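You operate a simulated robot arm through the tools that you are given. There is no shell and no other tool.

You are at the controls of a simulated two-armed robot. One attempt, no reset.

JOB
Try the green gauge in each bush; the one it won't enter goes in the red tray.
Fine: gauge back in its stand, the other bushes stay.

It is judged by the outcome, as a careful person would: the job done as asked, and still so three seconds after it is handed in. It fails if anything else is knocked over, pushed out of place, dropped, spilled or broken.

ROBOT AND FRAMES
Two 7-joint arms with fingered hands on one trunk that stands fixed in place. Base frame: the origin is at the foot of the trunk, x ahead of it, y to its left, z up; the work surface is at about z = 0.87. Units: m, rad, N and s.
The left shoulder is at [0.03, 0.119, 1.094], the right one opposite. With the tool pointing down near the work surface each hand reaches from about 0.36 to 0.78 m from the base axis, measured 20 degrees to its own side. Payload 3.8 kg a hand.
The tool frame of a hand sits at the grasp point between the pads (the TCP): z along the fingers, y along the line on which they close. The tips reach 0.025 m beyond it. The gripper opens to 0.088 m. The gripper's body begins 0.029 m behind the TCP. The gripper is a hand of 4 fingers: y runs from the thumb to the fingers, the wrist lies at [-0.013, -0.106, -0.174] in the tool frame, and closing takes about 1.5 s.
Orientation is that of the tool frame in the base frame, as a unit quaternion [x, y, z, w]. With the fingers straight down and the wrist toward the robot, the tool's x, y and z point along [0, 1, 0], [1, 0, 0] and [0, 0, -1] of the base frame.

CONTROLS
- The arms move only by the tool jog_arm. It takes "left_targets", "right_targets" or both (then of equal length, played together; a hand with none holds still); each is text: rows parted by semicolons, each of 6 numbers parted by spaces: the shift along the tool's x, y, z in units of 30 mm (1.0 is 30 mm), then the turn, a rotation vector about the tool's x, y, z in units of 4 degrees (1.0 is 4 degrees). In form: tx ty tz wx wy wz; .... A call has 1 to 20 rows; each row shifts and turns the commanded pose from where the row before left it, along the tool's axes as they then stand. "left_gripper" and "right_gripper" are, for a hand that has rows, the finger opening in m, from 0 to 0.088, set as the call begins (left out, the last holds). A call with a number of a shift or a turn outside -1 to 1 is refused whole. Each row takes 0.2 s and may step no farther than 0.05 m and 0.15 rad from the row before; otherwise, or with a gripper value out of range, the whole call is refused. Where a pose cannot be reached the arm comes as near as it can. A force on the tool above 40 N (or 10 N above the force at the start of the call, whichever is more), or a blocked arm, ends the call early, and 0.2 s more pass. Each finger travels about 0.153 m/s and halts on what it meets, pressing with about 32 N; the grip force reading is that of the motor and also rises with nothing between the fingers. The clock runs only during rows and for 0.2 s after the last one: add rows that do not move to give the fingers time. The reply holds the time, the measured pose of the TCP, the force on the tool along the base axes, the opening and the grip force, in the units named above and with some noise, with the torque about the TCP (base axes, N m) and any sound that the robot's microphone picked up.
- Cameras (640 x 400 px; columns grow to the right, rows downward): "scene" is now at [0.0532, -0.0225, 1.6398]; the picture's right is [-0.31, -0.95, 0.00], its down [-0.74, 0.24, -0.63] and it looks along [0.60, -0.19, -0.78] (base axes); focal length 331 px, centre (320, 200). "left" rides on the left gripper at [-0.064, -0.083, -0.098] in its tool frame; the picture's right is [-0.62, -0.37, 0.69], its down [0.71, -0.63, 0.30] and it looks along [0.32, 0.68, 0.65] (tool axes); focal length 265 px, centre (320, 200). "right" rides on the right gripper at [0.064, -0.083, -0.098] in its tool frame; the picture's right is [-0.62, 0.37, -0.69], its down [-0.71, -0.63, 0.30] and it looks along [-0.32, 0.68, 0.65] (tool axes); focal length 265 px, centre (320, 200). There is no depth. A picture from a camera that has moved, and an enlarged one, comes with that camera's place and axes in the base frame and with its lens.
- grab_frame(camera): a new picture of that camera. No time passes.
- slide_trunk(by): slides the trunk up (or, below 0, down) by that many m; the arms and the scene camera ride with it, the base frame stays. It gives what a move gives, with no picture.
- move_fingers(index, middle, ring, thumb_bend, thumb_turn, hand): sets how far each is bent, from 0 (flat) to 100 (curled in); at 30 the hand is open as for a grip, at 70 the pads meet at the TCP. One left out holds its place. A second passes; each finger stops where it meets its share of the squeeze, and holds until it gets a number again. A gripper value or a shape takes the hand back. It gives what a move gives, with no picture; readings hold the bend of each and the force on the fingers (four entries, about 0 where the hand has none), thumb and palm. thumb_turn goes from beside the hand (0) to across from the fingers (100), as for a grip.
- preshape(shape, hand): the hand has 4 fingers and takes this shape, open, in about a second: jaw (thumb against the fingers, like two jaws); tri (thumb and two fingers); tip (a fingertip pinch); poke (one finger out to press); point (the index stretched); flat (the hand flat); cup (the hand cupped); fist (a fist). The gripper value then closes the fingers along that shape, each until it touches; the sizes above hold for jaw. It gives what a move gives, with no picture.
- aim_head(pan, tilt): turns the head with the scene camera to pan (to the left, within 2.094 rad either way) and tilt (down, from -0.506 to 1.204), counted from straight ahead of the robot. It gives what a move gives.
- zoom(camera, box): a new picture of the part [left, top, right, bottom] of that camera's present view, enlarged. No time passes.
- finish_job(): hands the job in; it is judged then, once.

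Nothing tells you positions but the pictures and the camera data. Unless the task says otherwise, let go and move clear before handing in.

The tools are called after ">>>" as name(argument=value, ...) on one line, values as JSON. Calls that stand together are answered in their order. jog_arm: Moves the arms, as the interface text tells. Its arguments: {"type":"object","properties":{"left_targets":{"type":"string"},"left_gripper":{"type":"number"},"right_targets":{"type":"string"},"right_gripper":{"type":"number"}},"required":[]} The other tools are called the same way: slide_trunk (by) slides the trunk up or down; preshape (shape, hand) gives the hand a shape; move_fingers (index, middle, ring, thumb_bend, thumb_turn, hand) moves the fingers one by one; aim_head (pan, tilt) turns the head that bears the scene camera; grab_frame (camera) takes a picture; zoom (camera, box) takes an enlarged picture of a part of a camera's view; finish_job () hands the job in.

At the start:

```text
clock: 0.0
left_ee_pos: [0.4857, 0.0761, 1.172]
left_ee_rot: [0.707, 0.707, 0.0, 0.0]
left_force: [-0.4, -0.4, 0.4]
left_ft_torque: [-0.03, 0.0, -0.02]
left_gripper_width: 0.0877
left_finger_force: 0.1
left_shape: jaw
left_bend: [30.0, 30.0, 30.0, 30.0, 98.0]
left_finger forces: [0.1, 0.0, 0.0, 0.0, 0.0, 0.0]
right_ee_pos: [0.4165, -0.3868, 1.2019]
right_ee_rot: [0.707, 0.707, 0.001, 0.0]
right_force: [-1.0, 1.0, 0.3]
right_ft_torque: [-0.01, -0.01, 0.01]
right_gripper_width: 0.0875
right_finger_force: 0.2
right_shape: jaw
right_bend: [30.0, 30.0, 30.0, 30.0, 98.0]
right_finger forces: [0.0, 0.0, 0.0, 0.1, 0.1, 0.1]
trunk travel left (down, up): [-0.25, 0.34]
head pan, tilt: [-0.312, 0.892]
```

scene: 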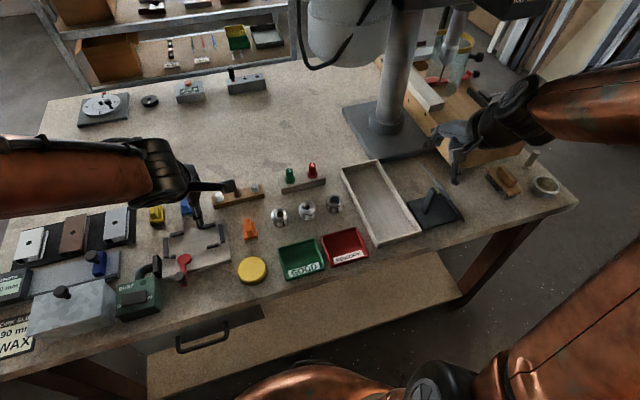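
right: 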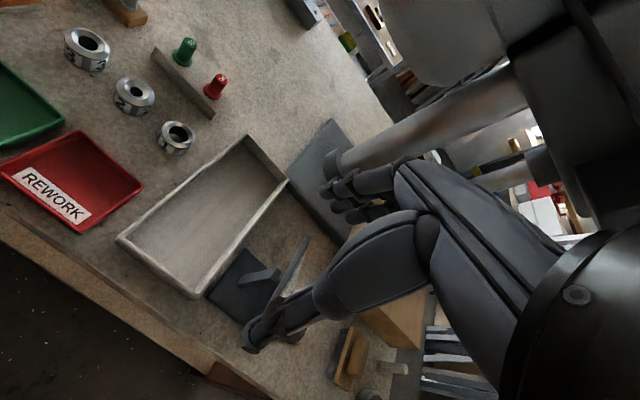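
left: 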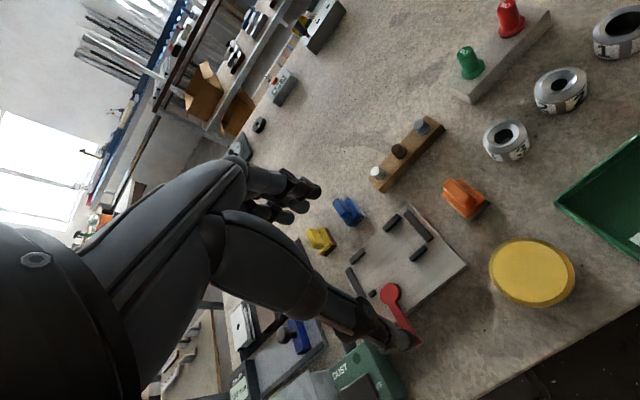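

I see three metal bushes in a row near the green and red gauge stand, with the green and red trays closer to the robot. I will take enlarged pictures first to fix positions.

>>> zoom(camera="scene", box=[230, 140, 390, 240])

>>> zoom(camera="scene", box=[220, 180, 460, 330])

>>> zoom(camera="left", box=[420, 0, 640, 180])

>>> zoom(camera="right", box=[0, 0, 300, 240])

```text
4.00 times, centred on (310, 190) of scene
camera zoom: at [0.0532, -0.0225, 1.6398], right [-0.31, -0.95, 0.0], down [-0.74, 0.24, -0.63], along [0.6, -0.19, -0.78], focal length 1324 px, centre (360, 240)
```

zoom: 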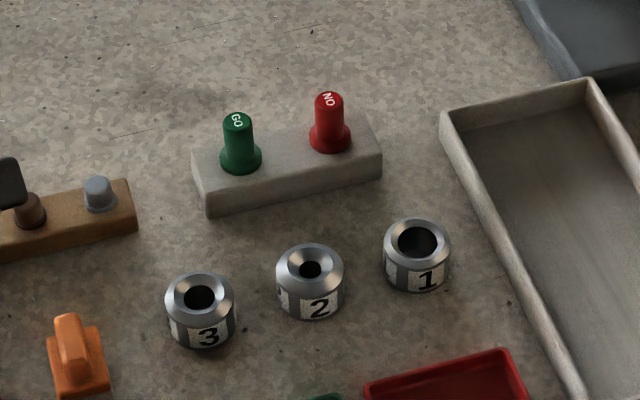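

```text
2.67 times, centred on (340, 255) of scene
camera zoom: at [0.0532, -0.0225, 1.6398], right [-0.31, -0.95, 0.0], down [-0.74, 0.24, -0.63], along [0.6, -0.19, -0.78], focal length 883 px, centre (267, 53)
```

zoom: 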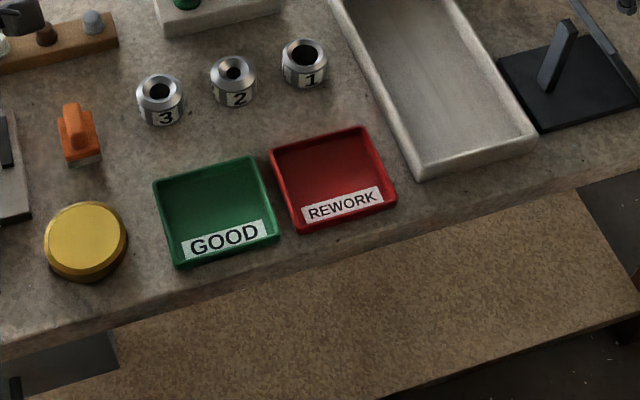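

```text
2.22 times, centred on (530, 90) of left
camera zoom: at [0.4029, 0.0128, 1.2704], right [-0.37, -0.62, -0.69], down [-0.63, 0.71, -0.3], along [0.68, 0.32, -0.65], focal length 590 px, centre (-147, 444)
```

zoom: 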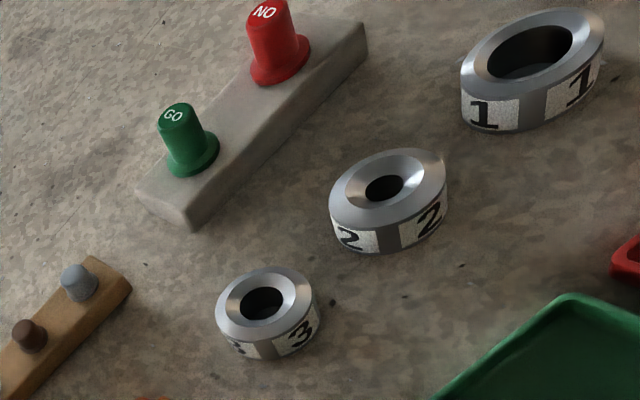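

```text
1.67 times, centred on (150, 120) of right
camera zoom: at [0.3328, -0.3215, 1.3004], right [0.37, -0.62, 0.69], down [-0.63, -0.71, -0.3], along [0.68, -0.32, -0.65], focal length 442 px, centre (603, 333)
```

zoom: 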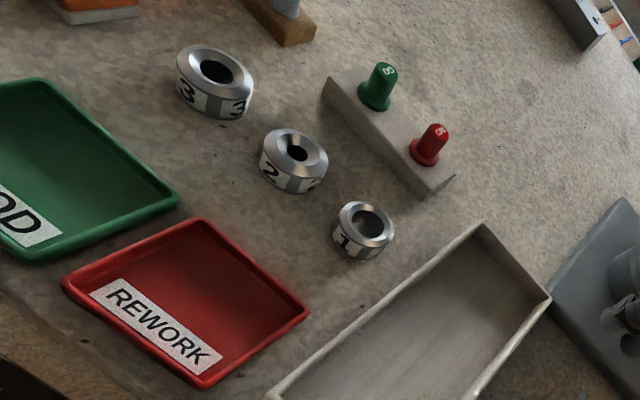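

The bushes stand near x 0.61 at y -0.08, -0.165 and -0.245 (labels 3, 2, 1). The green gauge is at about (0.716, -0.143), with its handle top near z 0.949. I will move the left arm out of the way and bring the right hand above the area for a closer look.

>>> jog_arm(left_targets="1 0 0 0 0 0; 1 0 0 0 0 0; 1 0 0 0 0 0; 1 0 0 0 0 0; 1 0 0 0 0 0; 1 0 0 0 0 0; 0 0 0 0 0 0; 0 0 0 0 0 0", right_targets="0.8 0.8 0.4 0 0 0; 0.8 0.8 0.4 0 0 0; 0.8 0.8 0.4 0 0 0; 0.8 0.8 0.4 0 0 0; 0.8 0.8 0.4 0 0 0; 0.8 0.8 0.4 0 0 0; 0.8 0.8 0.4 0 0 0; 0 0 0 0 0 0")

```text
clock: 1.8
left_ee_pos: [0.4858, 0.2555, 1.1721]
left_ee_rot: [0.707, 0.707, 0.0, 0.0]
left_force: [-0.6, 0.6, -0.8]
left_ft_torque: [-0.04, 0.0, -0.01]
left_gripper_width: 0.0877
left_finger_force: 0.1
left_shape: jaw
left_bend: [30.0, 30.0, 30.0, 30.0, 98.0]
left_finger forces: [0.0, 0.0, 0.0, 0.1, 0.0, 0.1]
right_ee_pos: [0.5847, -0.2188, 1.1183]
right_ee_rot: [0.707, 0.707, 0.0, 0.0]
right_force: [0.2, 0.9, -0.3]
right_ft_torque: [0.02, 0.01, -0.02]
right_gripper_width: 0.088
right_finger_force: 0.1
right_shape: jaw
right_bend: [30.0, 30.0, 30.0, 30.0, 98.0]
right_finger forces: [0.0, 0.0, 0.0, 0.0, 0.1, 0.0]
trunk travel left (down, up): [-0.25, 0.34]
head pan, tilt: [-0.312, 0.892]
```

The right hand should now be above the bushes, at about (0.585, -0.219, 1.118). I will look from its camera and from the scene camera.

>>> grab_frame(camera="right")

>>> grab_frame(camera="scene")

>>> grab_frame(camera="left")

```text
taken
camera right: at [0.5008, -0.1546, 1.2174], right [0.37, -0.62, 0.69], down [-0.63, -0.71, -0.3], along [0.68, -0.32, -0.65], focal length 265 px, centre (320, 200)
```

right: 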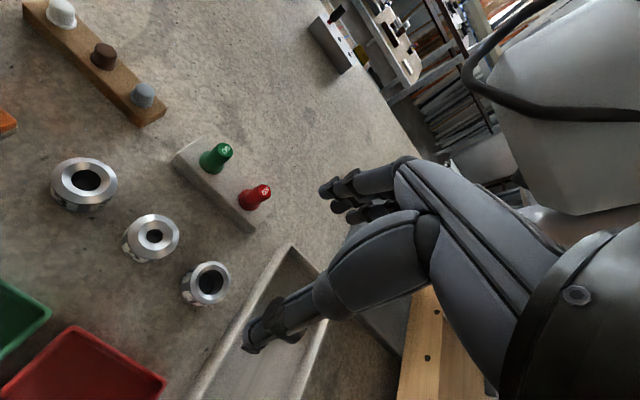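

```text
taken
camera scene: at [0.0524, -0.0225, 1.6399], right [-0.31, -0.95, 0.0], down [-0.74, 0.24, -0.63], along [0.6, -0.19, -0.78], focal length 331 px, centre (320, 200)
```

scene: 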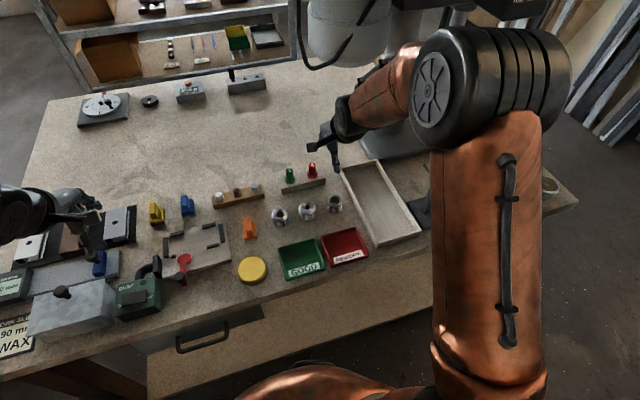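

```text
taken
camera left: at [0.4026, 0.1931, 1.2706], right [-0.37, -0.62, -0.69], down [-0.63, 0.71, -0.31], along [0.68, 0.32, -0.65], focal length 265 px, centre (320, 200)
```

left: 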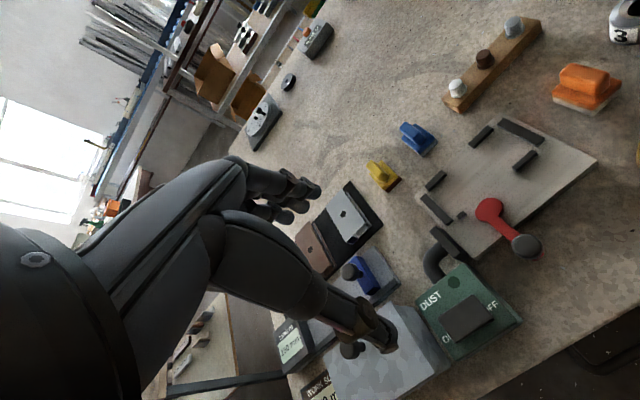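

The hand is clear of everything. I will zoom in on the gauges and the bushes from the right-hand camera to refine positions.

>>> zoom(camera="right", box=[160, 120, 288, 240])

>>> zoom(camera="right", box=[40, 140, 240, 310])

>>> zoom(camera="scene", box=[250, 130, 370, 230])

```text
3.33 times, centred on (224, 180) of right
camera zoom: at [0.5008, -0.1546, 1.2174], right [0.37, -0.62, 0.69], down [-0.63, -0.71, -0.3], along [0.68, -0.32, -0.65], focal length 885 px, centre (640, 267)
```

zoom: 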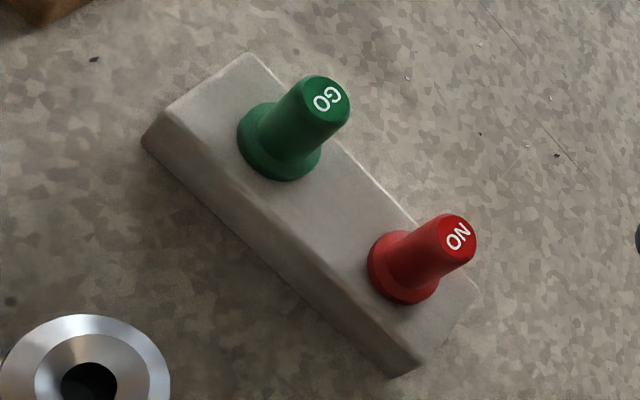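

```text
2.35 times, centred on (140, 225) of right
camera zoom: at [0.5008, -0.1546, 1.2174], right [0.37, -0.62, 0.69], down [-0.63, -0.71, -0.3], along [0.68, -0.32, -0.65], focal length 624 px, centre (744, 141)
```

zoom: 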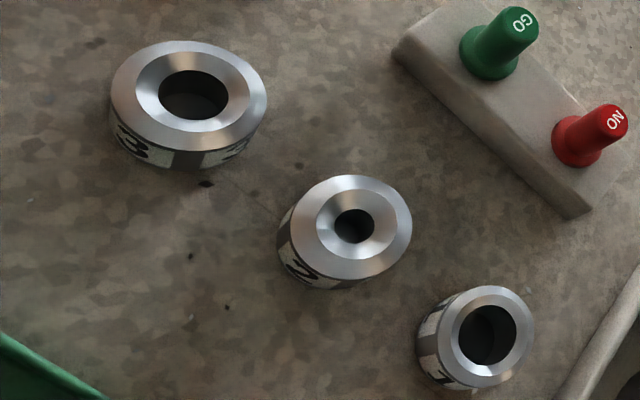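

```text
4.00 times, centred on (310, 180) of scene
camera zoom: at [0.0524, -0.0225, 1.6399], right [-0.31, -0.95, 0.0], down [-0.74, 0.24, -0.63], along [0.6, -0.19, -0.78], focal length 1324 px, centre (360, 280)
```

zoom: 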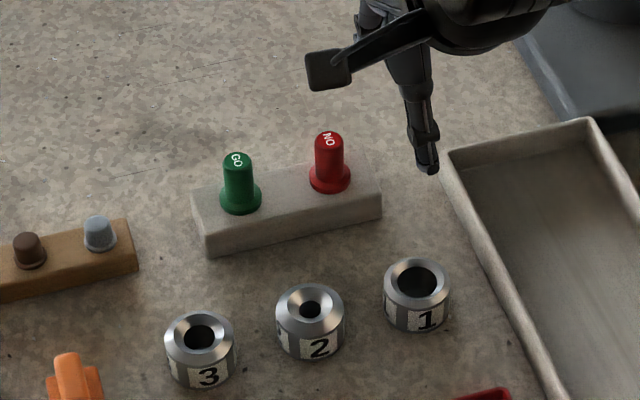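

The gauge axis comes out consistently at (0.716, -0.1435). For the bush height I need closer pictures.

>>> zoom(camera="scene", box=[265, 185, 345, 235])

>>> zoom(camera="right", box=[110, 200, 190, 270])

>>> zoom(camera="scene", box=[270, 155, 340, 205])

```text
8.00 times, centred on (305, 210) of scene
camera zoom: at [0.0524, -0.0225, 1.6399], right [-0.31, -0.95, 0.0], down [-0.74, 0.24, -0.63], along [0.6, -0.19, -0.78], focal length 2649 px, centre (440, 120)
```

zoom: 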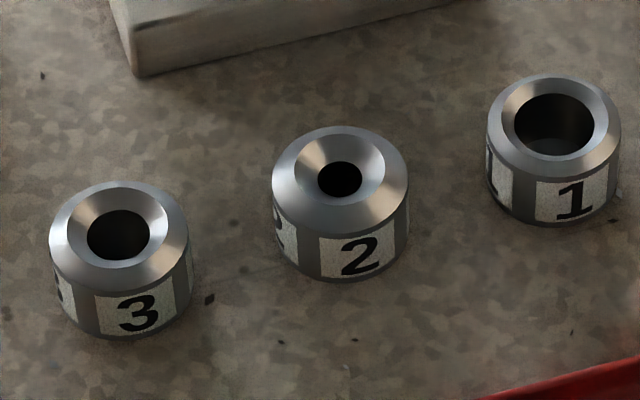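

```text
5.71 times, centred on (150, 235) of right
camera zoom: at [0.5008, -0.1546, 1.2174], right [0.37, -0.62, 0.69], down [-0.63, -0.71, -0.3], along [0.68, -0.32, -0.65], focal length 1517 px, centre (1291, 0)
```

zoom: 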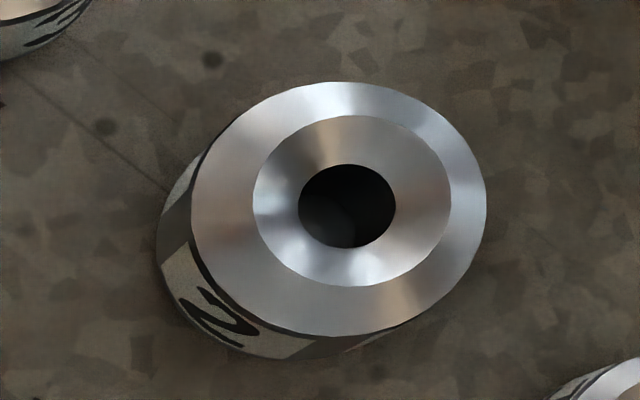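

```text
8.00 times, centred on (305, 180) of scene
camera zoom: at [0.0524, -0.0225, 1.6399], right [-0.31, -0.95, 0.0], down [-0.74, 0.24, -0.63], along [0.6, -0.19, -0.78], focal length 2649 px, centre (440, 360)
```

zoom: 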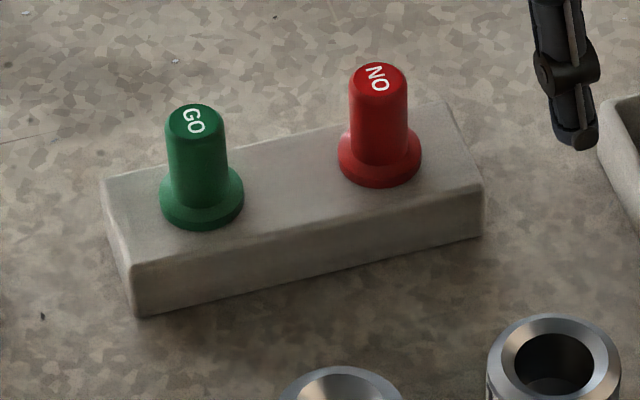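

Bush height is about 33 mm, with centres near (0.601, -0.084), (0.601, -0.163) and (0.602, -0.243). I will now hover above the green gauge and check alignment.

>>> jog_arm(right_targets="0.502 0.875 0.587 0 0 0; 0.502 0.875 0.587 0 0 0; 0.502 0.875 0.587 0 0 0; 0.502 0.875 0.587 0 0 0; 0.502 0.875 0.587 0 0 0; 0 0 0 0 0 0; 0 0 0 0 0 0", right_gripper=0.088)

>>> grab_frame(camera="right")

>>> grab_frame(camera="scene")

```text
clock: 3.4
left_ee_pos: [0.4863, 0.2566, 1.1714]
left_ee_rot: [0.707, 0.707, 0.0, 0.0]
left_force: [0.4, 0.2, -0.4]
left_ft_torque: [0.04, 0.03, -0.01]
left_gripper_width: 0.0876
left_finger_force: 0.1
left_shape: jaw
left_bend: [30.0, 30.0, 30.0, 30.0, 98.0]
left_finger forces: [0.1, 0.0, 0.0, 0.0, 0.0, 0.0]
right_ee_pos: [0.7158, -0.1406, 1.028]
right_ee_rot: [0.707, 0.707, -0.001, 0.0]
right_force: [1.0, -0.5, -0.2]
right_ft_torque: [-0.03, -0.03, 0.0]
right_gripper_width: 0.0876
right_finger_force: 0.1
right_shape: jaw
right_bend: [30.0, 30.0, 30.0, 30.0, 98.0]
right_finger forces: [0.0, 0.0, 0.0, 0.0, 0.0, 0.0]
trunk travel left (down, up): [-0.25, 0.34]
head pan, tilt: [-0.312, 0.892]
```

```text
taken
camera right: at [0.6312, -0.0767, 1.1274], right [0.37, -0.62, 0.69], down [-0.63, -0.71, -0.3], along [0.68, -0.32, -0.65], focal length 265 px, centre (320, 200)
```

right: 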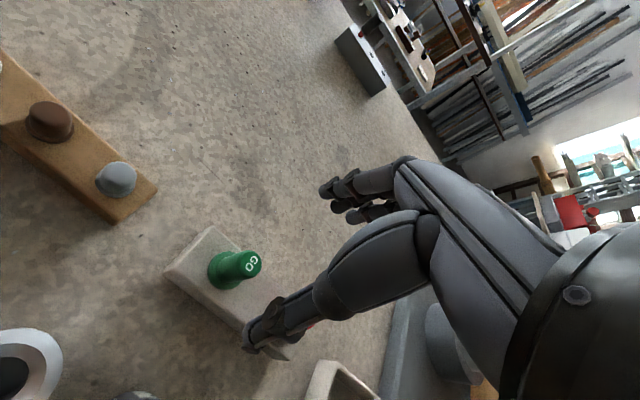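

```text
taken
camera scene: at [0.0537, -0.0221, 1.6398], right [-0.31, -0.95, 0.0], down [-0.74, 0.24, -0.63], along [0.6, -0.19, -0.78], focal length 331 px, centre (320, 200)
```

scene: 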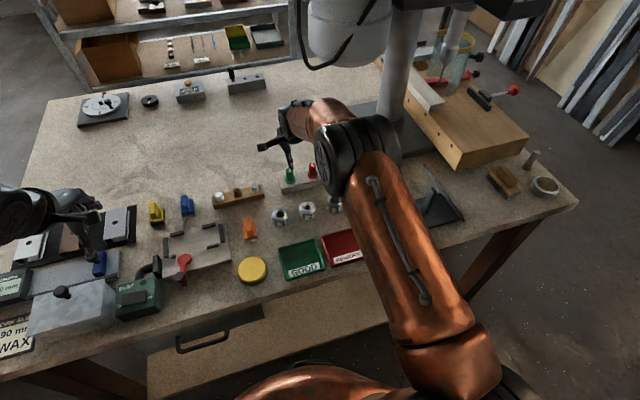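

The hand is centred over the green gauge to within about 2 mm, and the handle top is still below the fingertips. I will lower it 90 mm with the hand open and check.

>>> jog_arm(right_targets="0 0 0.75 0 0 0; 0 0 0.75 0 0 0; 0 0 0.75 0 0 0; 0 0 0.75 0 0 0; 0 0 0 0 0 0; 0 0 0 0 0 0")

>>> grab_frame(camera="right")

>>> zoom(camera="scene", box=[240, 120, 400, 220])

```text
clock: 4.8
left_ee_pos: [0.4853, 0.2561, 1.1711]
left_ee_rot: [0.707, 0.707, 0.0, -0.001]
left_force: [0.0, -0.2, -0.3]
left_ft_torque: [0.0, 0.0, -0.02]
left_gripper_width: 0.0877
left_finger_force: 0.1
left_shape: jaw
left_bend: [30.0, 30.0, 30.0, 30.0, 98.0]
left_finger forces: [0.0, 0.0, 0.1, 0.0, 0.0, 0.1]
right_ee_pos: [0.7137, -0.1421, 0.9383]
right_ee_rot: [0.707, 0.707, -0.001, 0.0]
right_force: [0.3, 0.7, 0.0]
right_ft_torque: [-0.03, 0.0, 0.01]
right_gripper_width: 0.0877
right_finger_force: 0.1
right_shape: jaw
right_bend: [30.0, 30.0, 30.0, 30.0, 98.0]
right_finger forces: [0.1, 0.0, 0.0, 0.1, 0.1, 0.0]
trunk travel left (down, up): [-0.25, 0.34]
head pan, tilt: [-0.312, 0.892]
```

```text
taken
camera right: at [0.6313, -0.0783, 1.0366], right [0.37, -0.62, 0.69], down [-0.63, -0.71, -0.3], along [0.68, -0.32, -0.65], focal length 265 px, centre (320, 200)
```

right: 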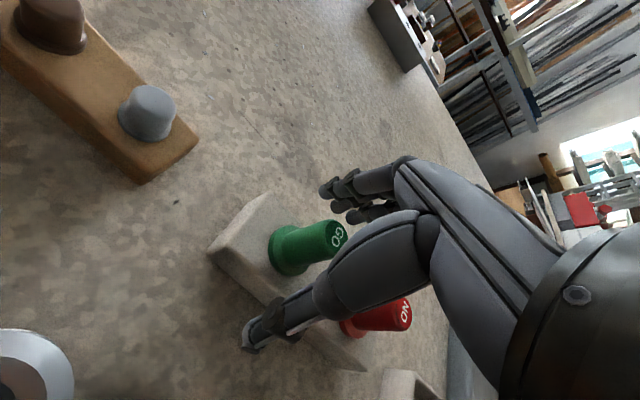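

```text
4.00 times, centred on (320, 170) of scene
camera zoom: at [0.0536, -0.0223, 1.6398], right [-0.31, -0.95, 0.0], down [-0.74, 0.24, -0.63], along [0.6, -0.19, -0.78], focal length 1324 px, centre (320, 320)
```

zoom: 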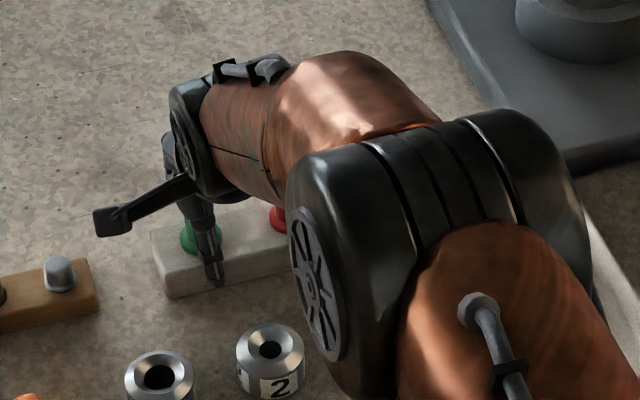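

The gauge handle is between thumb and fingers, about 3 mm off-centre. I will shift by that much and close the fingers.

>>> jog_arm(right_targets="0.05 0.09 0 0 0 0; 0 0 0 0 0 0")

>>> jog_arm(right_targets="0 0 0 0 0 0; 0 0 0 0 0 0; 0 0 0 0 0 0; 0 0 0 0 0 0; 0 0 0 0 0 0; 0 0 0 0 0 0; 0 0 0 0 0 0; 0 0 0 0 0 0; 0 0 0 0 0 0", right_gripper=0.0)

>>> grab_frame(camera="right")

```text
clock: 5.4
left_ee_pos: [0.4857, 0.2557, 1.1722]
left_ee_rot: [0.707, 0.707, 0.0, 0.0]
left_force: [-1.2, 1.2, -0.5]
left_ft_torque: [0.02, -0.01, -0.01]
left_gripper_width: 0.0876
left_finger_force: 0.1
left_shape: jaw
left_bend: [30.0, 30.0, 30.0, 30.0, 98.0]
left_finger forces: [0.1, 0.1, 0.0, 0.0, 0.0, 0.0]
right_ee_pos: [0.7181, -0.1418, 0.9385]
right_ee_rot: [0.707, 0.707, 0.0, 0.0]
right_force: [0.4, -0.7, -0.6]
right_ft_torque: [-0.02, 0.04, 0.01]
right_gripper_width: 0.0879
right_finger_force: 0.0
right_shape: jaw
right_bend: [30.0, 30.0, 30.0, 30.0, 98.0]
right_finger forces: [0.1, 0.0, 0.0, 0.1, 0.0, 0.0]
trunk travel left (down, up): [-0.25, 0.34]
head pan, tilt: [-0.312, 0.892]
```

```text
clock: 7.4
left_ee_pos: [0.4868, 0.256, 1.1719]
left_ee_rot: [0.707, 0.707, 0.0, 0.0]
left_force: [0.3, -1.3, 0.5]
left_ft_torque: [0.01, 0.04, 0.03]
left_gripper_width: 0.0876
left_finger_force: 0.2
left_shape: jaw
left_bend: [30.0, 30.0, 30.0, 30.0, 98.0]
left_finger forces: [0.0, 0.0, 0.0, 0.1, 0.1, 0.1]
right_ee_pos: [0.7182, -0.1412, 0.9378]
right_ee_rot: [0.707, 0.707, -0.001, 0.0]
right_force: [0.6, -0.2, -0.3]
right_ft_torque: [0.02, -0.03, -0.02]
right_gripper_width: 0.0137
right_finger_force: 32.4
right_shape: jaw
right_bend: [73.0, 60.0, 69.0, 75.0, 100.0]
right_finger forces: [15.1, 12.7, 0.0, 0.0, 27.5, 0.0]
trunk travel left (down, up): [-0.25, 0.34]
head pan, tilt: [-0.312, 0.892]
```

```text
taken
camera right: at [0.6342, -0.0771, 1.0373], right [0.37, -0.62, 0.69], down [-0.63, -0.71, -0.3], along [0.68, -0.32, -0.65], focal length 265 px, centre (320, 200)
```

right: 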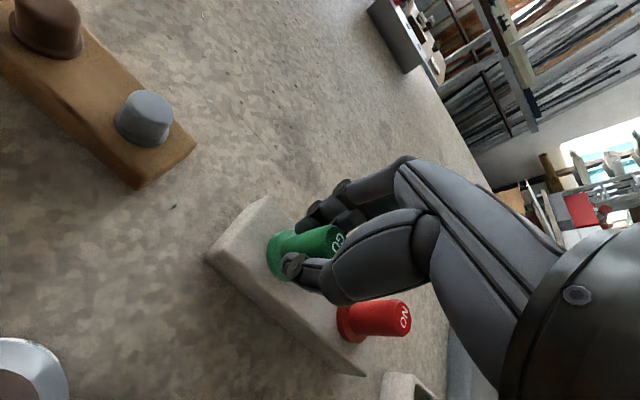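

The fingers hold the green handle, reading 15 N at the index, 13 N at the middle finger and 27.5 N at the thumb. I will look closely before lifting.

>>> zoom(camera="right", box=[200, 160, 440, 360])

>>> zoom(camera="scene", box=[270, 140, 350, 200])

```text
2.00 times, centred on (320, 260) of right
camera zoom: at [0.6342, -0.0771, 1.0373], right [0.37, -0.62, 0.69], down [-0.63, -0.71, -0.3], along [0.68, -0.32, -0.65], focal length 531 px, centre (320, 80)
```

zoom: 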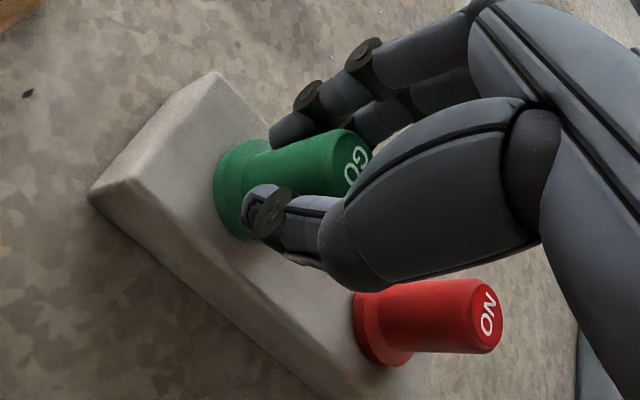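

```text
6.67 times, centred on (310, 170) of scene
camera zoom: at [0.0535, -0.0223, 1.6398], right [-0.31, -0.95, 0.0], down [-0.74, 0.24, -0.63], along [0.6, -0.19, -0.78], focal length 2208 px, centre (387, 400)
```

zoom: 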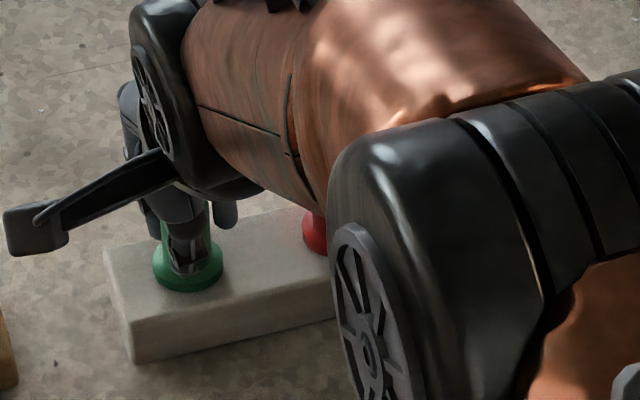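

The gauge stands upright in the grip. I will lift it straight up slowly out of its stand.

>>> jog_arm(right_targets="0 0 -0.1 0 0 0; 0 0 -0.1 0 0 0; 0 0 -0.2 0 0 0; 0 0 -0.2 0 0 0; 0 0 -0.2 0 0 0; 0 0 -0.2 0 0 0; 0 0 -0.2 0 0 0; 0 0 -0.3 0 0 0; 0 0 -0.3 0 0 0; 0 0 -0.3 0 0 0; 0 0 -0.3 0 0 0; 0 0 0 0 0 0")

>>> grab_frame(camera="right")

>>> zoom(camera="scene", box=[240, 120, 400, 220])

```text
clock: 10.0
left_ee_pos: [0.4864, 0.2548, 1.1722]
left_ee_rot: [0.708, 0.707, 0.0, 0.0]
left_force: [0.6, -0.8, 0.5]
left_ft_torque: [-0.03, -0.01, 0.01]
left_gripper_width: 0.0878
left_finger_force: 0.1
left_shape: jaw
left_bend: [30.0, 30.0, 30.0, 30.0, 98.0]
left_finger forces: [0.0, 0.0, 0.0, 0.0, 0.0, 0.1]
right_ee_pos: [0.7187, -0.141, 1.0097]
right_ee_rot: [0.707, 0.707, 0.0, 0.001]
right_force: [-0.8, 0.2, -1.1]
right_ft_torque: [-0.01, -0.02, -0.02]
right_gripper_width: 0.0134
right_finger_force: 32.0
right_shape: jaw
right_bend: [73.0, 60.0, 69.0, 75.0, 100.0]
right_finger forces: [15.2, 12.8, 0.1, 0.0, 27.4, 0.0]
trunk travel left (down, up): [-0.25, 0.34]
head pan, tilt: [-0.312, 0.892]
```

```text
taken
camera right: at [0.6357, -0.0766, 1.1093], right [0.37, -0.62, 0.69], down [-0.63, -0.71, -0.3], along [0.68, -0.32, -0.65], focal length 265 px, centre (320, 200)
```

right: 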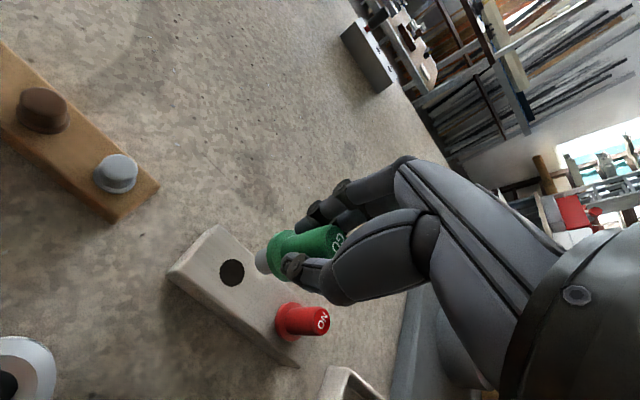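

```text
4.00 times, centred on (320, 170) of scene
camera zoom: at [0.0536, -0.0223, 1.6398], right [-0.31, -0.95, 0.0], down [-0.74, 0.24, -0.63], along [0.6, -0.19, -0.78], focal length 1324 px, centre (320, 320)
```

zoom: 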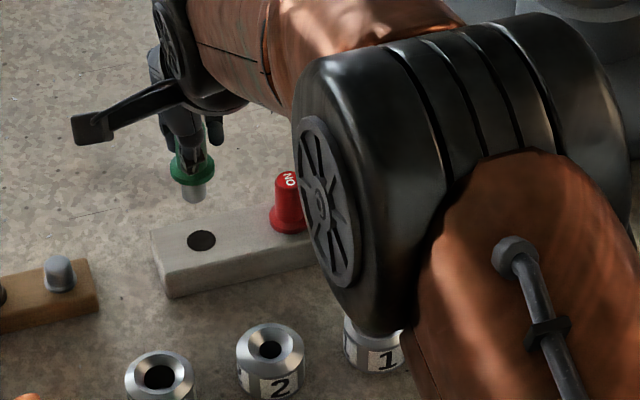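

The gauge came out cleanly with a steel pin below the flange, and the stand hole is visible. I will look at the pin closely.

>>> zoom(camera="scene", box=[268, 150, 308, 190])

>>> zoom(camera="right", box=[210, 200, 370, 320])

>>> zoom(camera="left", box=[480, 0, 640, 100])

```text
10.00 times, centred on (288, 170) of scene
camera zoom: at [0.0536, -0.0223, 1.6398], right [-0.31, -0.95, 0.0], down [-0.74, 0.24, -0.63], along [0.6, -0.19, -0.78], focal length 3311 px, centre (640, 500)
```

zoom: 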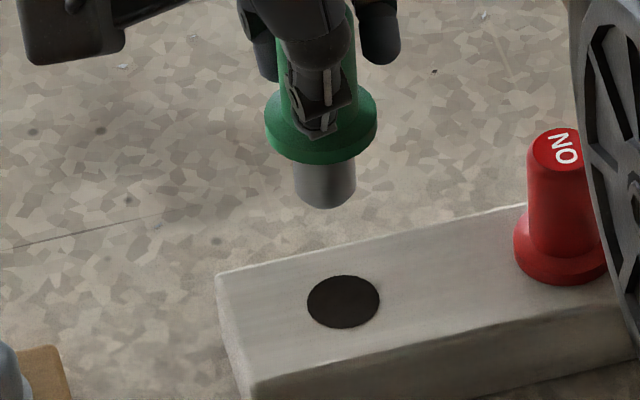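

```text
3.33 times, centred on (290, 260) of right
camera zoom: at [0.6357, -0.0766, 1.1093], right [0.37, -0.62, 0.69], down [-0.63, -0.71, -0.3], along [0.68, -0.32, -0.65], focal length 885 px, centre (420, 0)
```

zoom: 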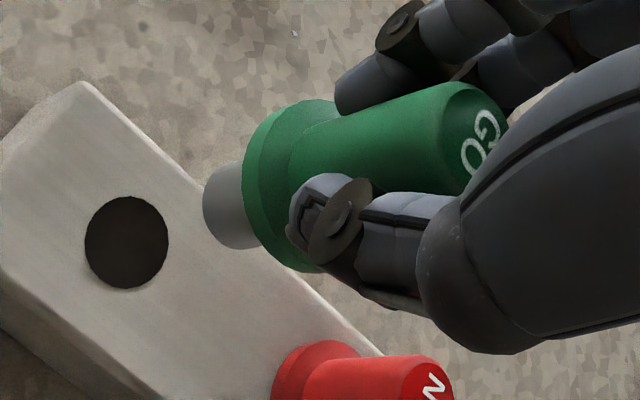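

```text
4.00 times, centred on (560, 50) of left
camera zoom: at [0.4035, 0.1931, 1.2702], right [-0.37, -0.62, -0.69], down [-0.63, 0.71, -0.3], along [0.68, 0.32, -0.65], focal length 1062 px, centre (-640, 800)
```

zoom: 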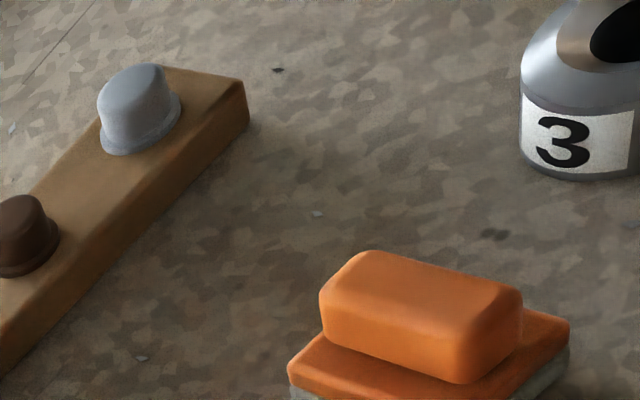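

The pin is about 16.5 mm across and 25 mm long, and it hangs straight under the TCP. The stand hole shows at zoom pixel (127, 242), which gives me an alignment reference at this height. Next I move over bush 3.

>>> jog_arm(right_targets="0.483 -0.979 0 0 0 0; 0.483 -0.979 0 0 0 0; 0.483 -0.979 0 0 0 0; 0.483 -0.979 0 0 0 0; 0 0 0 0 0 0; 0 0 0 0 0 0")

>>> zoom(camera="right", box=[210, 200, 370, 320])

>>> grab_frame(camera="scene")

```text
clock: 11.4
left_ee_pos: [0.4858, 0.2573, 1.1712]
left_ee_rot: [0.707, 0.707, 0.0, 0.0]
left_force: [0.7, -0.1, 0.5]
left_ft_torque: [-0.03, -0.01, -0.03]
left_gripper_width: 0.0875
left_finger_force: 0.0
left_shape: jaw
left_bend: [30.0, 30.0, 30.0, 30.0, 98.0]
left_finger forces: [0.1, 0.0, 0.1, 0.0, 0.1, 0.1]
right_ee_pos: [0.6015, -0.0834, 1.0121]
right_ee_rot: [0.707, 0.707, 0.0, -0.001]
right_force: [0.5, -0.1, -1.4]
right_ft_torque: [0.05, 0.02, -0.02]
right_gripper_width: 0.0135
right_finger_force: 32.5
right_shape: jaw
right_bend: [73.0, 60.0, 69.0, 76.0, 100.0]
right_finger forces: [15.3, 13.1, 0.0, 0.0, 27.4, 0.2]
trunk travel left (down, up): [-0.25, 0.34]
head pan, tilt: [-0.312, 0.892]
```

```text
3.33 times, centred on (290, 260) of right
camera zoom: at [0.5183, -0.0183, 1.1111], right [0.37, -0.62, 0.69], down [-0.63, -0.71, -0.3], along [0.68, -0.32, -0.65], focal length 885 px, centre (420, 0)
```

zoom: 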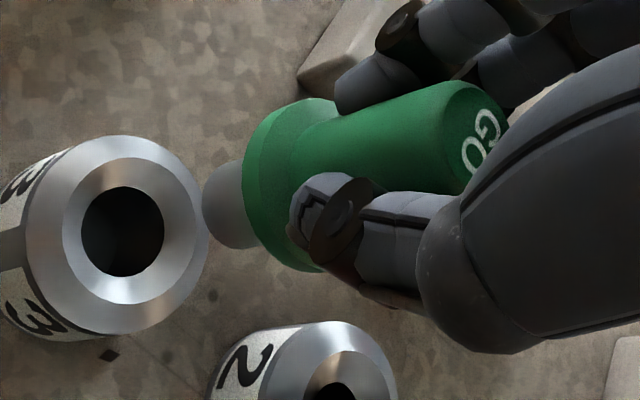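

```text
taken
camera scene: at [0.053, -0.0219, 1.6398], right [-0.31, -0.95, 0.0], down [-0.74, 0.24, -0.63], along [0.6, -0.19, -0.78], focal length 331 px, centre (320, 200)
```

scene: 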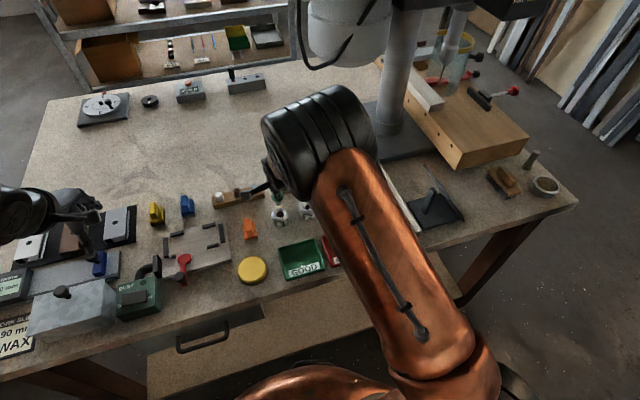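

Bush 3's bore sits almost on the reference pixel, about 1.5 mm off in x and y. I will correct for that and lower until the pin tip is just above the bush, then check again.

>>> jog_arm(right_targets="0.06 0.045 0 0 0 0; 0 0 0.35 0 0 0; 0 0 0.35 0 0 0; 0 0 0.3 0 0 0; 0 0 0 0 0 0; 0 0 0 0 0 0")

>>> zoom(camera="right", box=[210, 200, 370, 320])

>>> zoom(camera="scene", box=[255, 180, 335, 240])

```text
clock: 12.8
left_ee_pos: [0.4864, 0.2563, 1.172]
left_ee_rot: [0.707, 0.707, 0.0, -0.001]
left_force: [-0.2, -0.4, 0.5]
left_ft_torque: [0.03, 0.0, 0.0]
left_gripper_width: 0.0877
left_finger_force: 0.2
left_shape: jaw
left_bend: [30.0, 30.0, 30.0, 30.0, 98.0]
left_finger forces: [0.0, 0.0, 0.0, 0.0, 0.1, 0.0]
right_ee_pos: [0.602, -0.0815, 0.9825]
right_ee_rot: [0.707, 0.707, 0.0, -0.001]
right_force: [1.0, 0.5, -1.0]
right_ft_torque: [0.01, 0.0, -0.02]
right_gripper_width: 0.0135
right_finger_force: 31.9
right_shape: jaw
right_bend: [73.0, 60.0, 69.0, 76.0, 100.0]
right_finger forces: [15.4, 13.0, 0.1, 0.0, 27.4, 0.1]
trunk travel left (down, up): [-0.25, 0.34]
head pan, tilt: [-0.312, 0.892]
```

```text
3.33 times, centred on (290, 260) of right
camera zoom: at [0.5191, -0.0167, 1.0805], right [0.37, -0.62, 0.69], down [-0.63, -0.71, -0.3], along [0.68, -0.32, -0.65], focal length 885 px, centre (420, 0)
```

zoom: 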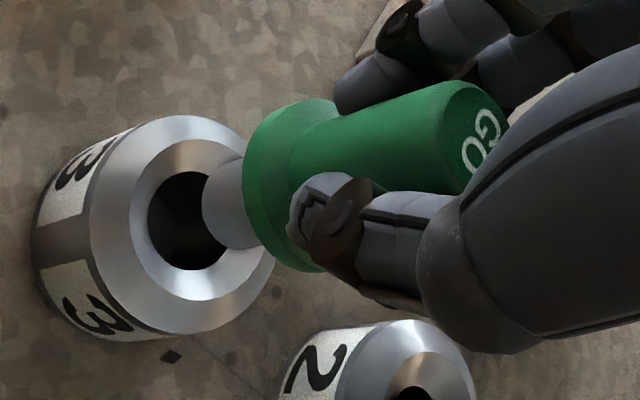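

```text
6.67 times, centred on (295, 210) of scene
camera zoom: at [0.0534, -0.0222, 1.6398], right [-0.31, -0.95, 0.0], down [-0.74, 0.24, -0.63], along [0.6, -0.19, -0.78], focal length 2208 px, centre (487, 133)
```

zoom: 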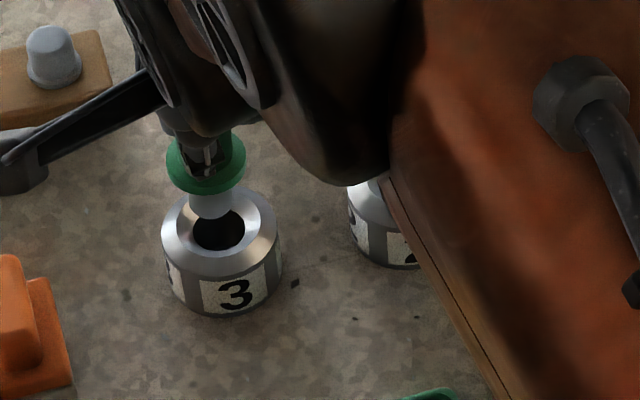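

The pin tip is roughly 15 mm above bush 3. I will zoom further on the pin end and the bore to settle the remaining offset.

>>> zoom(camera="right", box=[230, 230, 290, 290])

>>> zoom(camera="scene", box=[268, 190, 300, 222])

```text
6.67 times, centred on (260, 260) of right
camera zoom: at [0.5191, -0.0167, 1.0805], right [0.37, -0.62, 0.69], down [-0.63, -0.71, -0.3], along [0.68, -0.32, -0.65], focal length 1769 px, centre (720, -200)
```

zoom: 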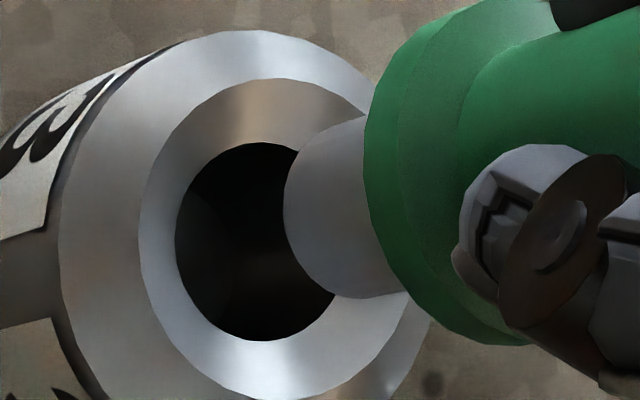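

```text
12.50 times, centred on (284, 206) of scene
camera zoom: at [0.0534, -0.0222, 1.6398], right [-0.31, -0.95, 0.0], down [-0.74, 0.24, -0.63], along [0.6, -0.19, -0.78], focal length 4139 px, centre (770, 125)
```

zoom: 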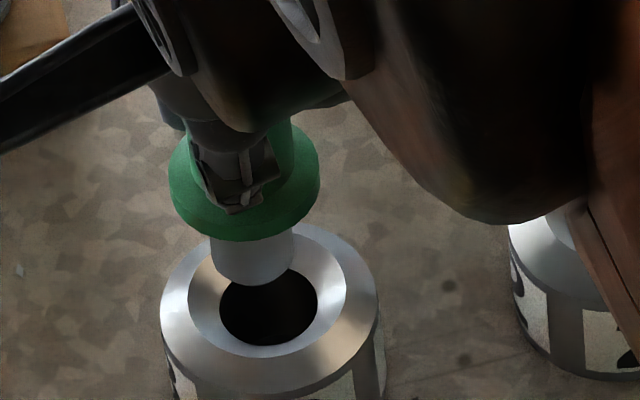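

The remaining offset of pin to bore is about 1 mm in y. I will correct it and lower slowly into bush 3, watching the force.

>>> jog_arm(right_targets="-0.035 -0.01 0 0 0 0; 0 0 0.1 0 0 0; 0 0 0.1 0 0 0; 0 0 0.1 0 0 0; 0 0 0.1 0 0 0; 0 0 0.1 0 0 0; 0 0 0.1 0 0 0; 0 0 0 0 0 0")

>>> zoom(camera="right", box=[230, 230, 290, 290])

>>> zoom(camera="scene", box=[268, 190, 300, 222])

```text
clock: 14.6
left_ee_pos: [0.4874, 0.2553, 1.173]
left_ee_rot: [0.707, 0.707, 0.0, -0.001]
left_force: [0.1, -0.8, -0.3]
left_ft_torque: [0.02, 0.0, 0.02]
left_gripper_width: 0.0876
left_finger_force: 0.0
left_shape: jaw
left_bend: [30.0, 30.0, 30.0, 30.0, 98.0]
left_finger forces: [0.0, 0.0, 0.0, 0.0, 0.1, 0.0]
right_ee_pos: [0.6012, -0.082, 0.963]
right_ee_rot: [0.708, 0.706, 0.0, 0.0]
right_force: [0.2, -0.5, -0.7]
right_ft_torque: [-0.01, -0.01, -0.02]
right_gripper_width: 0.0133
right_finger_force: 32.4
right_shape: jaw
right_bend: [73.0, 60.0, 69.0, 76.0, 100.0]
right_finger forces: [15.4, 13.1, 0.1, 0.0, 27.3, 0.0]
trunk travel left (down, up): [-0.25, 0.34]
head pan, tilt: [-0.312, 0.892]
```

```text
6.67 times, centred on (260, 260) of right
camera zoom: at [0.5181, -0.0174, 1.0616], right [0.37, -0.62, 0.69], down [-0.63, -0.71, -0.3], along [0.68, -0.32, -0.65], focal length 1769 px, centre (720, -200)
```

zoom: 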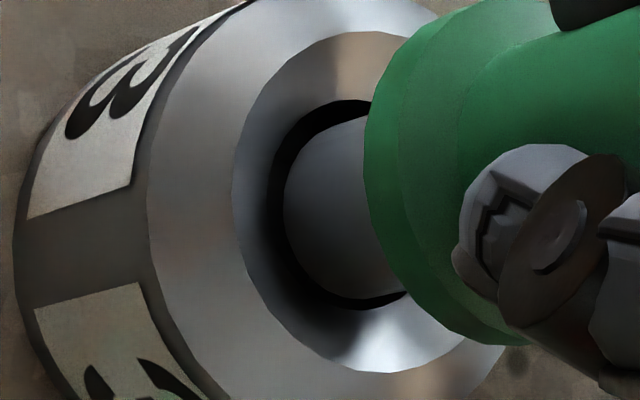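

```text
12.50 times, centred on (284, 206) of scene
camera zoom: at [0.0534, -0.0222, 1.6398], right [-0.31, -0.95, 0.0], down [-0.74, 0.24, -0.63], along [0.6, -0.19, -0.78], focal length 4139 px, centre (770, 125)
```

zoom: 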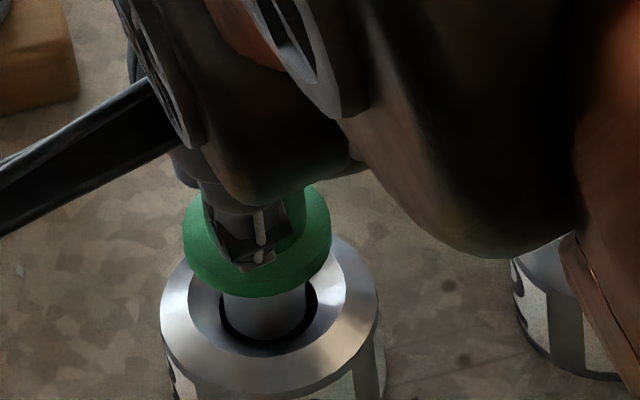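

The pin is centred over the bore and there is no contact force. I will continue down slowly.

>>> jog_arm(right_targets="-0.02 0 0.1 0 0 0; 0 0 0.1 0 0 0; 0 0 0.1 0 0 0; 0 0 0.1 0 0 0; 0 0 0.1 0 0 0; 0 0 0 0 0 0")

>>> zoom(camera="right", box=[230, 230, 290, 290])

>>> zoom(camera="scene", box=[268, 190, 300, 222])

```text
clock: 16.0
left_ee_pos: [0.4854, 0.2565, 1.1707]
left_ee_rot: [0.707, 0.707, 0.001, 0.0]
left_force: [1.1, 0.2, -0.3]
left_ft_torque: [0.02, 0.01, 0.02]
left_gripper_width: 0.0875
left_finger_force: 0.1
left_shape: jaw
left_bend: [30.0, 30.0, 30.0, 30.0, 98.0]
left_finger forces: [0.0, 0.1, 0.0, 0.1, 0.0, 0.1]
right_ee_pos: [0.6008, -0.081, 0.948]
right_ee_rot: [0.707, 0.707, 0.0, 0.0]
right_force: [1.2, -0.6, -0.1]
right_ft_torque: [-0.01, -0.05, 0.02]
right_gripper_width: 0.0136
right_finger_force: 32.0
right_shape: jaw
right_bend: [73.0, 60.0, 69.0, 76.0, 100.0]
right_finger forces: [16.0, 13.3, 0.0, 0.1, 27.0, 0.0]
trunk travel left (down, up): [-0.25, 0.34]
head pan, tilt: [-0.312, 0.892]
```

```text
6.67 times, centred on (260, 260) of right
camera zoom: at [0.5177, -0.0184, 1.0476], right [0.37, -0.62, 0.69], down [-0.63, -0.71, -0.3], along [0.68, -0.32, -0.65], focal length 1769 px, centre (720, -200)
```

zoom: 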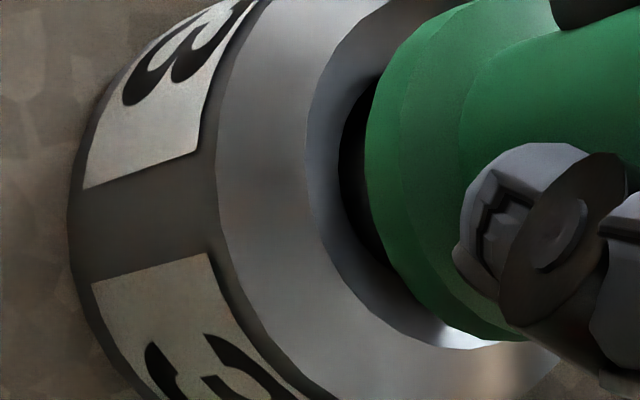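

```text
12.50 times, centred on (284, 206) of scene
camera zoom: at [0.0535, -0.0222, 1.6398], right [-0.31, -0.95, 0.0], down [-0.74, 0.24, -0.63], along [0.6, -0.19, -0.78], focal length 4139 px, centre (770, 125)
```

zoom: 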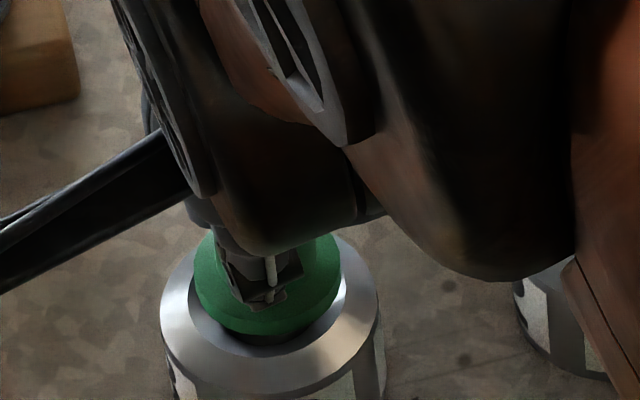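

The pin has gone into bush 3 without resistance, so bush 3 accepts it. I will go 3 mm deeper to be sure, then withdraw straight up and move over bush 2.

>>> jog_arm(right_targets="0 0 0.1 0 0 0; 0 0 0 0 0 0")

>>> jog_arm(right_targets="0 0 -0.1 0 0 0; 0 0 -0.15 0 0 0; 0 0 -0.2 0 0 0; 0 0 -0.2 0 0 0; 0 0 -0.3 0 0 0; 0 0 -0.3 0 0 0; 0 0 -0.3 0 0 0; 0 0 0 0 0 0")

>>> zoom(camera="scene", box=[255, 180, 335, 240])

>>> zoom(camera="right", box=[210, 200, 370, 320])

```text
clock: 16.6
left_ee_pos: [0.4864, 0.2555, 1.172]
left_ee_rot: [0.707, 0.708, 0.001, 0.0]
left_force: [-0.1, 0.3, -1.1]
left_ft_torque: [-0.01, 0.02, 0.03]
left_gripper_width: 0.0876
left_finger_force: 0.1
left_shape: jaw
left_bend: [30.0, 30.0, 30.0, 30.0, 98.0]
left_finger forces: [0.0, 0.0, 0.0, 0.1, 0.0, 0.0]
right_ee_pos: [0.6008, -0.0834, 0.9462]
right_ee_rot: [0.706, 0.708, -0.001, 0.001]
right_force: [2.0, 0.0, 0.5]
right_ft_torque: [0.03, -0.03, -0.01]
right_gripper_width: 0.0135
right_finger_force: 32.7
right_shape: jaw
right_bend: [73.0, 60.0, 69.0, 76.0, 100.0]
right_finger forces: [16.1, 13.2, 0.0, 0.0, 27.0, 0.0]
trunk travel left (down, up): [-0.25, 0.34]
head pan, tilt: [-0.312, 0.892]
```

```text
clock: 18.4
left_ee_pos: [0.4867, 0.2554, 1.1722]
left_ee_rot: [0.707, 0.707, 0.0, 0.0]
left_force: [-0.2, -0.3, 0.6]
left_ft_torque: [0.0, 0.0, -0.02]
left_gripper_width: 0.0875
left_finger_force: 0.0
left_shape: jaw
left_bend: [30.0, 30.0, 30.0, 30.0, 98.0]
left_finger forces: [0.1, 0.0, 0.0, 0.0, 0.0, 0.1]
right_ee_pos: [0.6008, -0.0831, 0.9905]
right_ee_rot: [0.708, 0.706, 0.0, -0.001]
right_force: [0.1, -0.6, -0.6]
right_ft_torque: [-0.04, -0.01, 0.01]
right_gripper_width: 0.0134
right_finger_force: 32.0
right_shape: jaw
right_bend: [73.0, 60.0, 69.0, 76.0, 100.0]
right_finger forces: [15.6, 13.0, 0.1, 0.0, 27.2, 0.1]
trunk travel left (down, up): [-0.25, 0.34]
head pan, tilt: [-0.312, 0.892]
```

```text
6.67 times, centred on (295, 210) of scene
camera zoom: at [0.0535, -0.0222, 1.6398], right [-0.31, -0.95, 0.0], down [-0.74, 0.24, -0.63], along [0.6, -0.19, -0.78], focal length 2208 px, centre (487, 133)
```

zoom: 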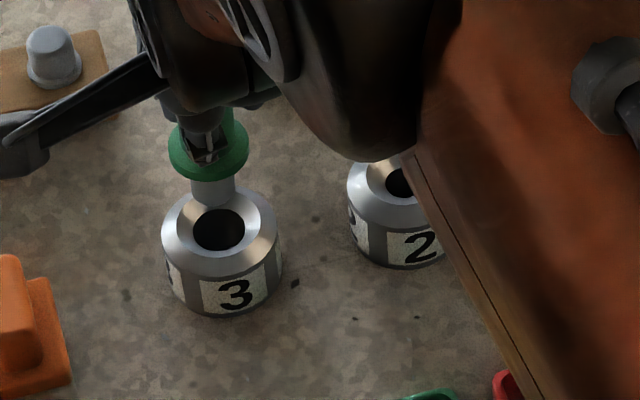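

```text
3.33 times, centred on (290, 260) of right
camera zoom: at [0.518, -0.0183, 1.09], right [0.37, -0.62, 0.69], down [-0.63, -0.71, -0.3], along [0.68, -0.32, -0.65], focal length 885 px, centre (420, 0)
```

zoom: 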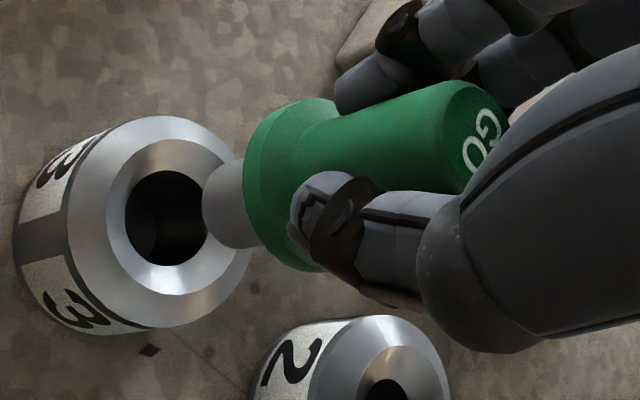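

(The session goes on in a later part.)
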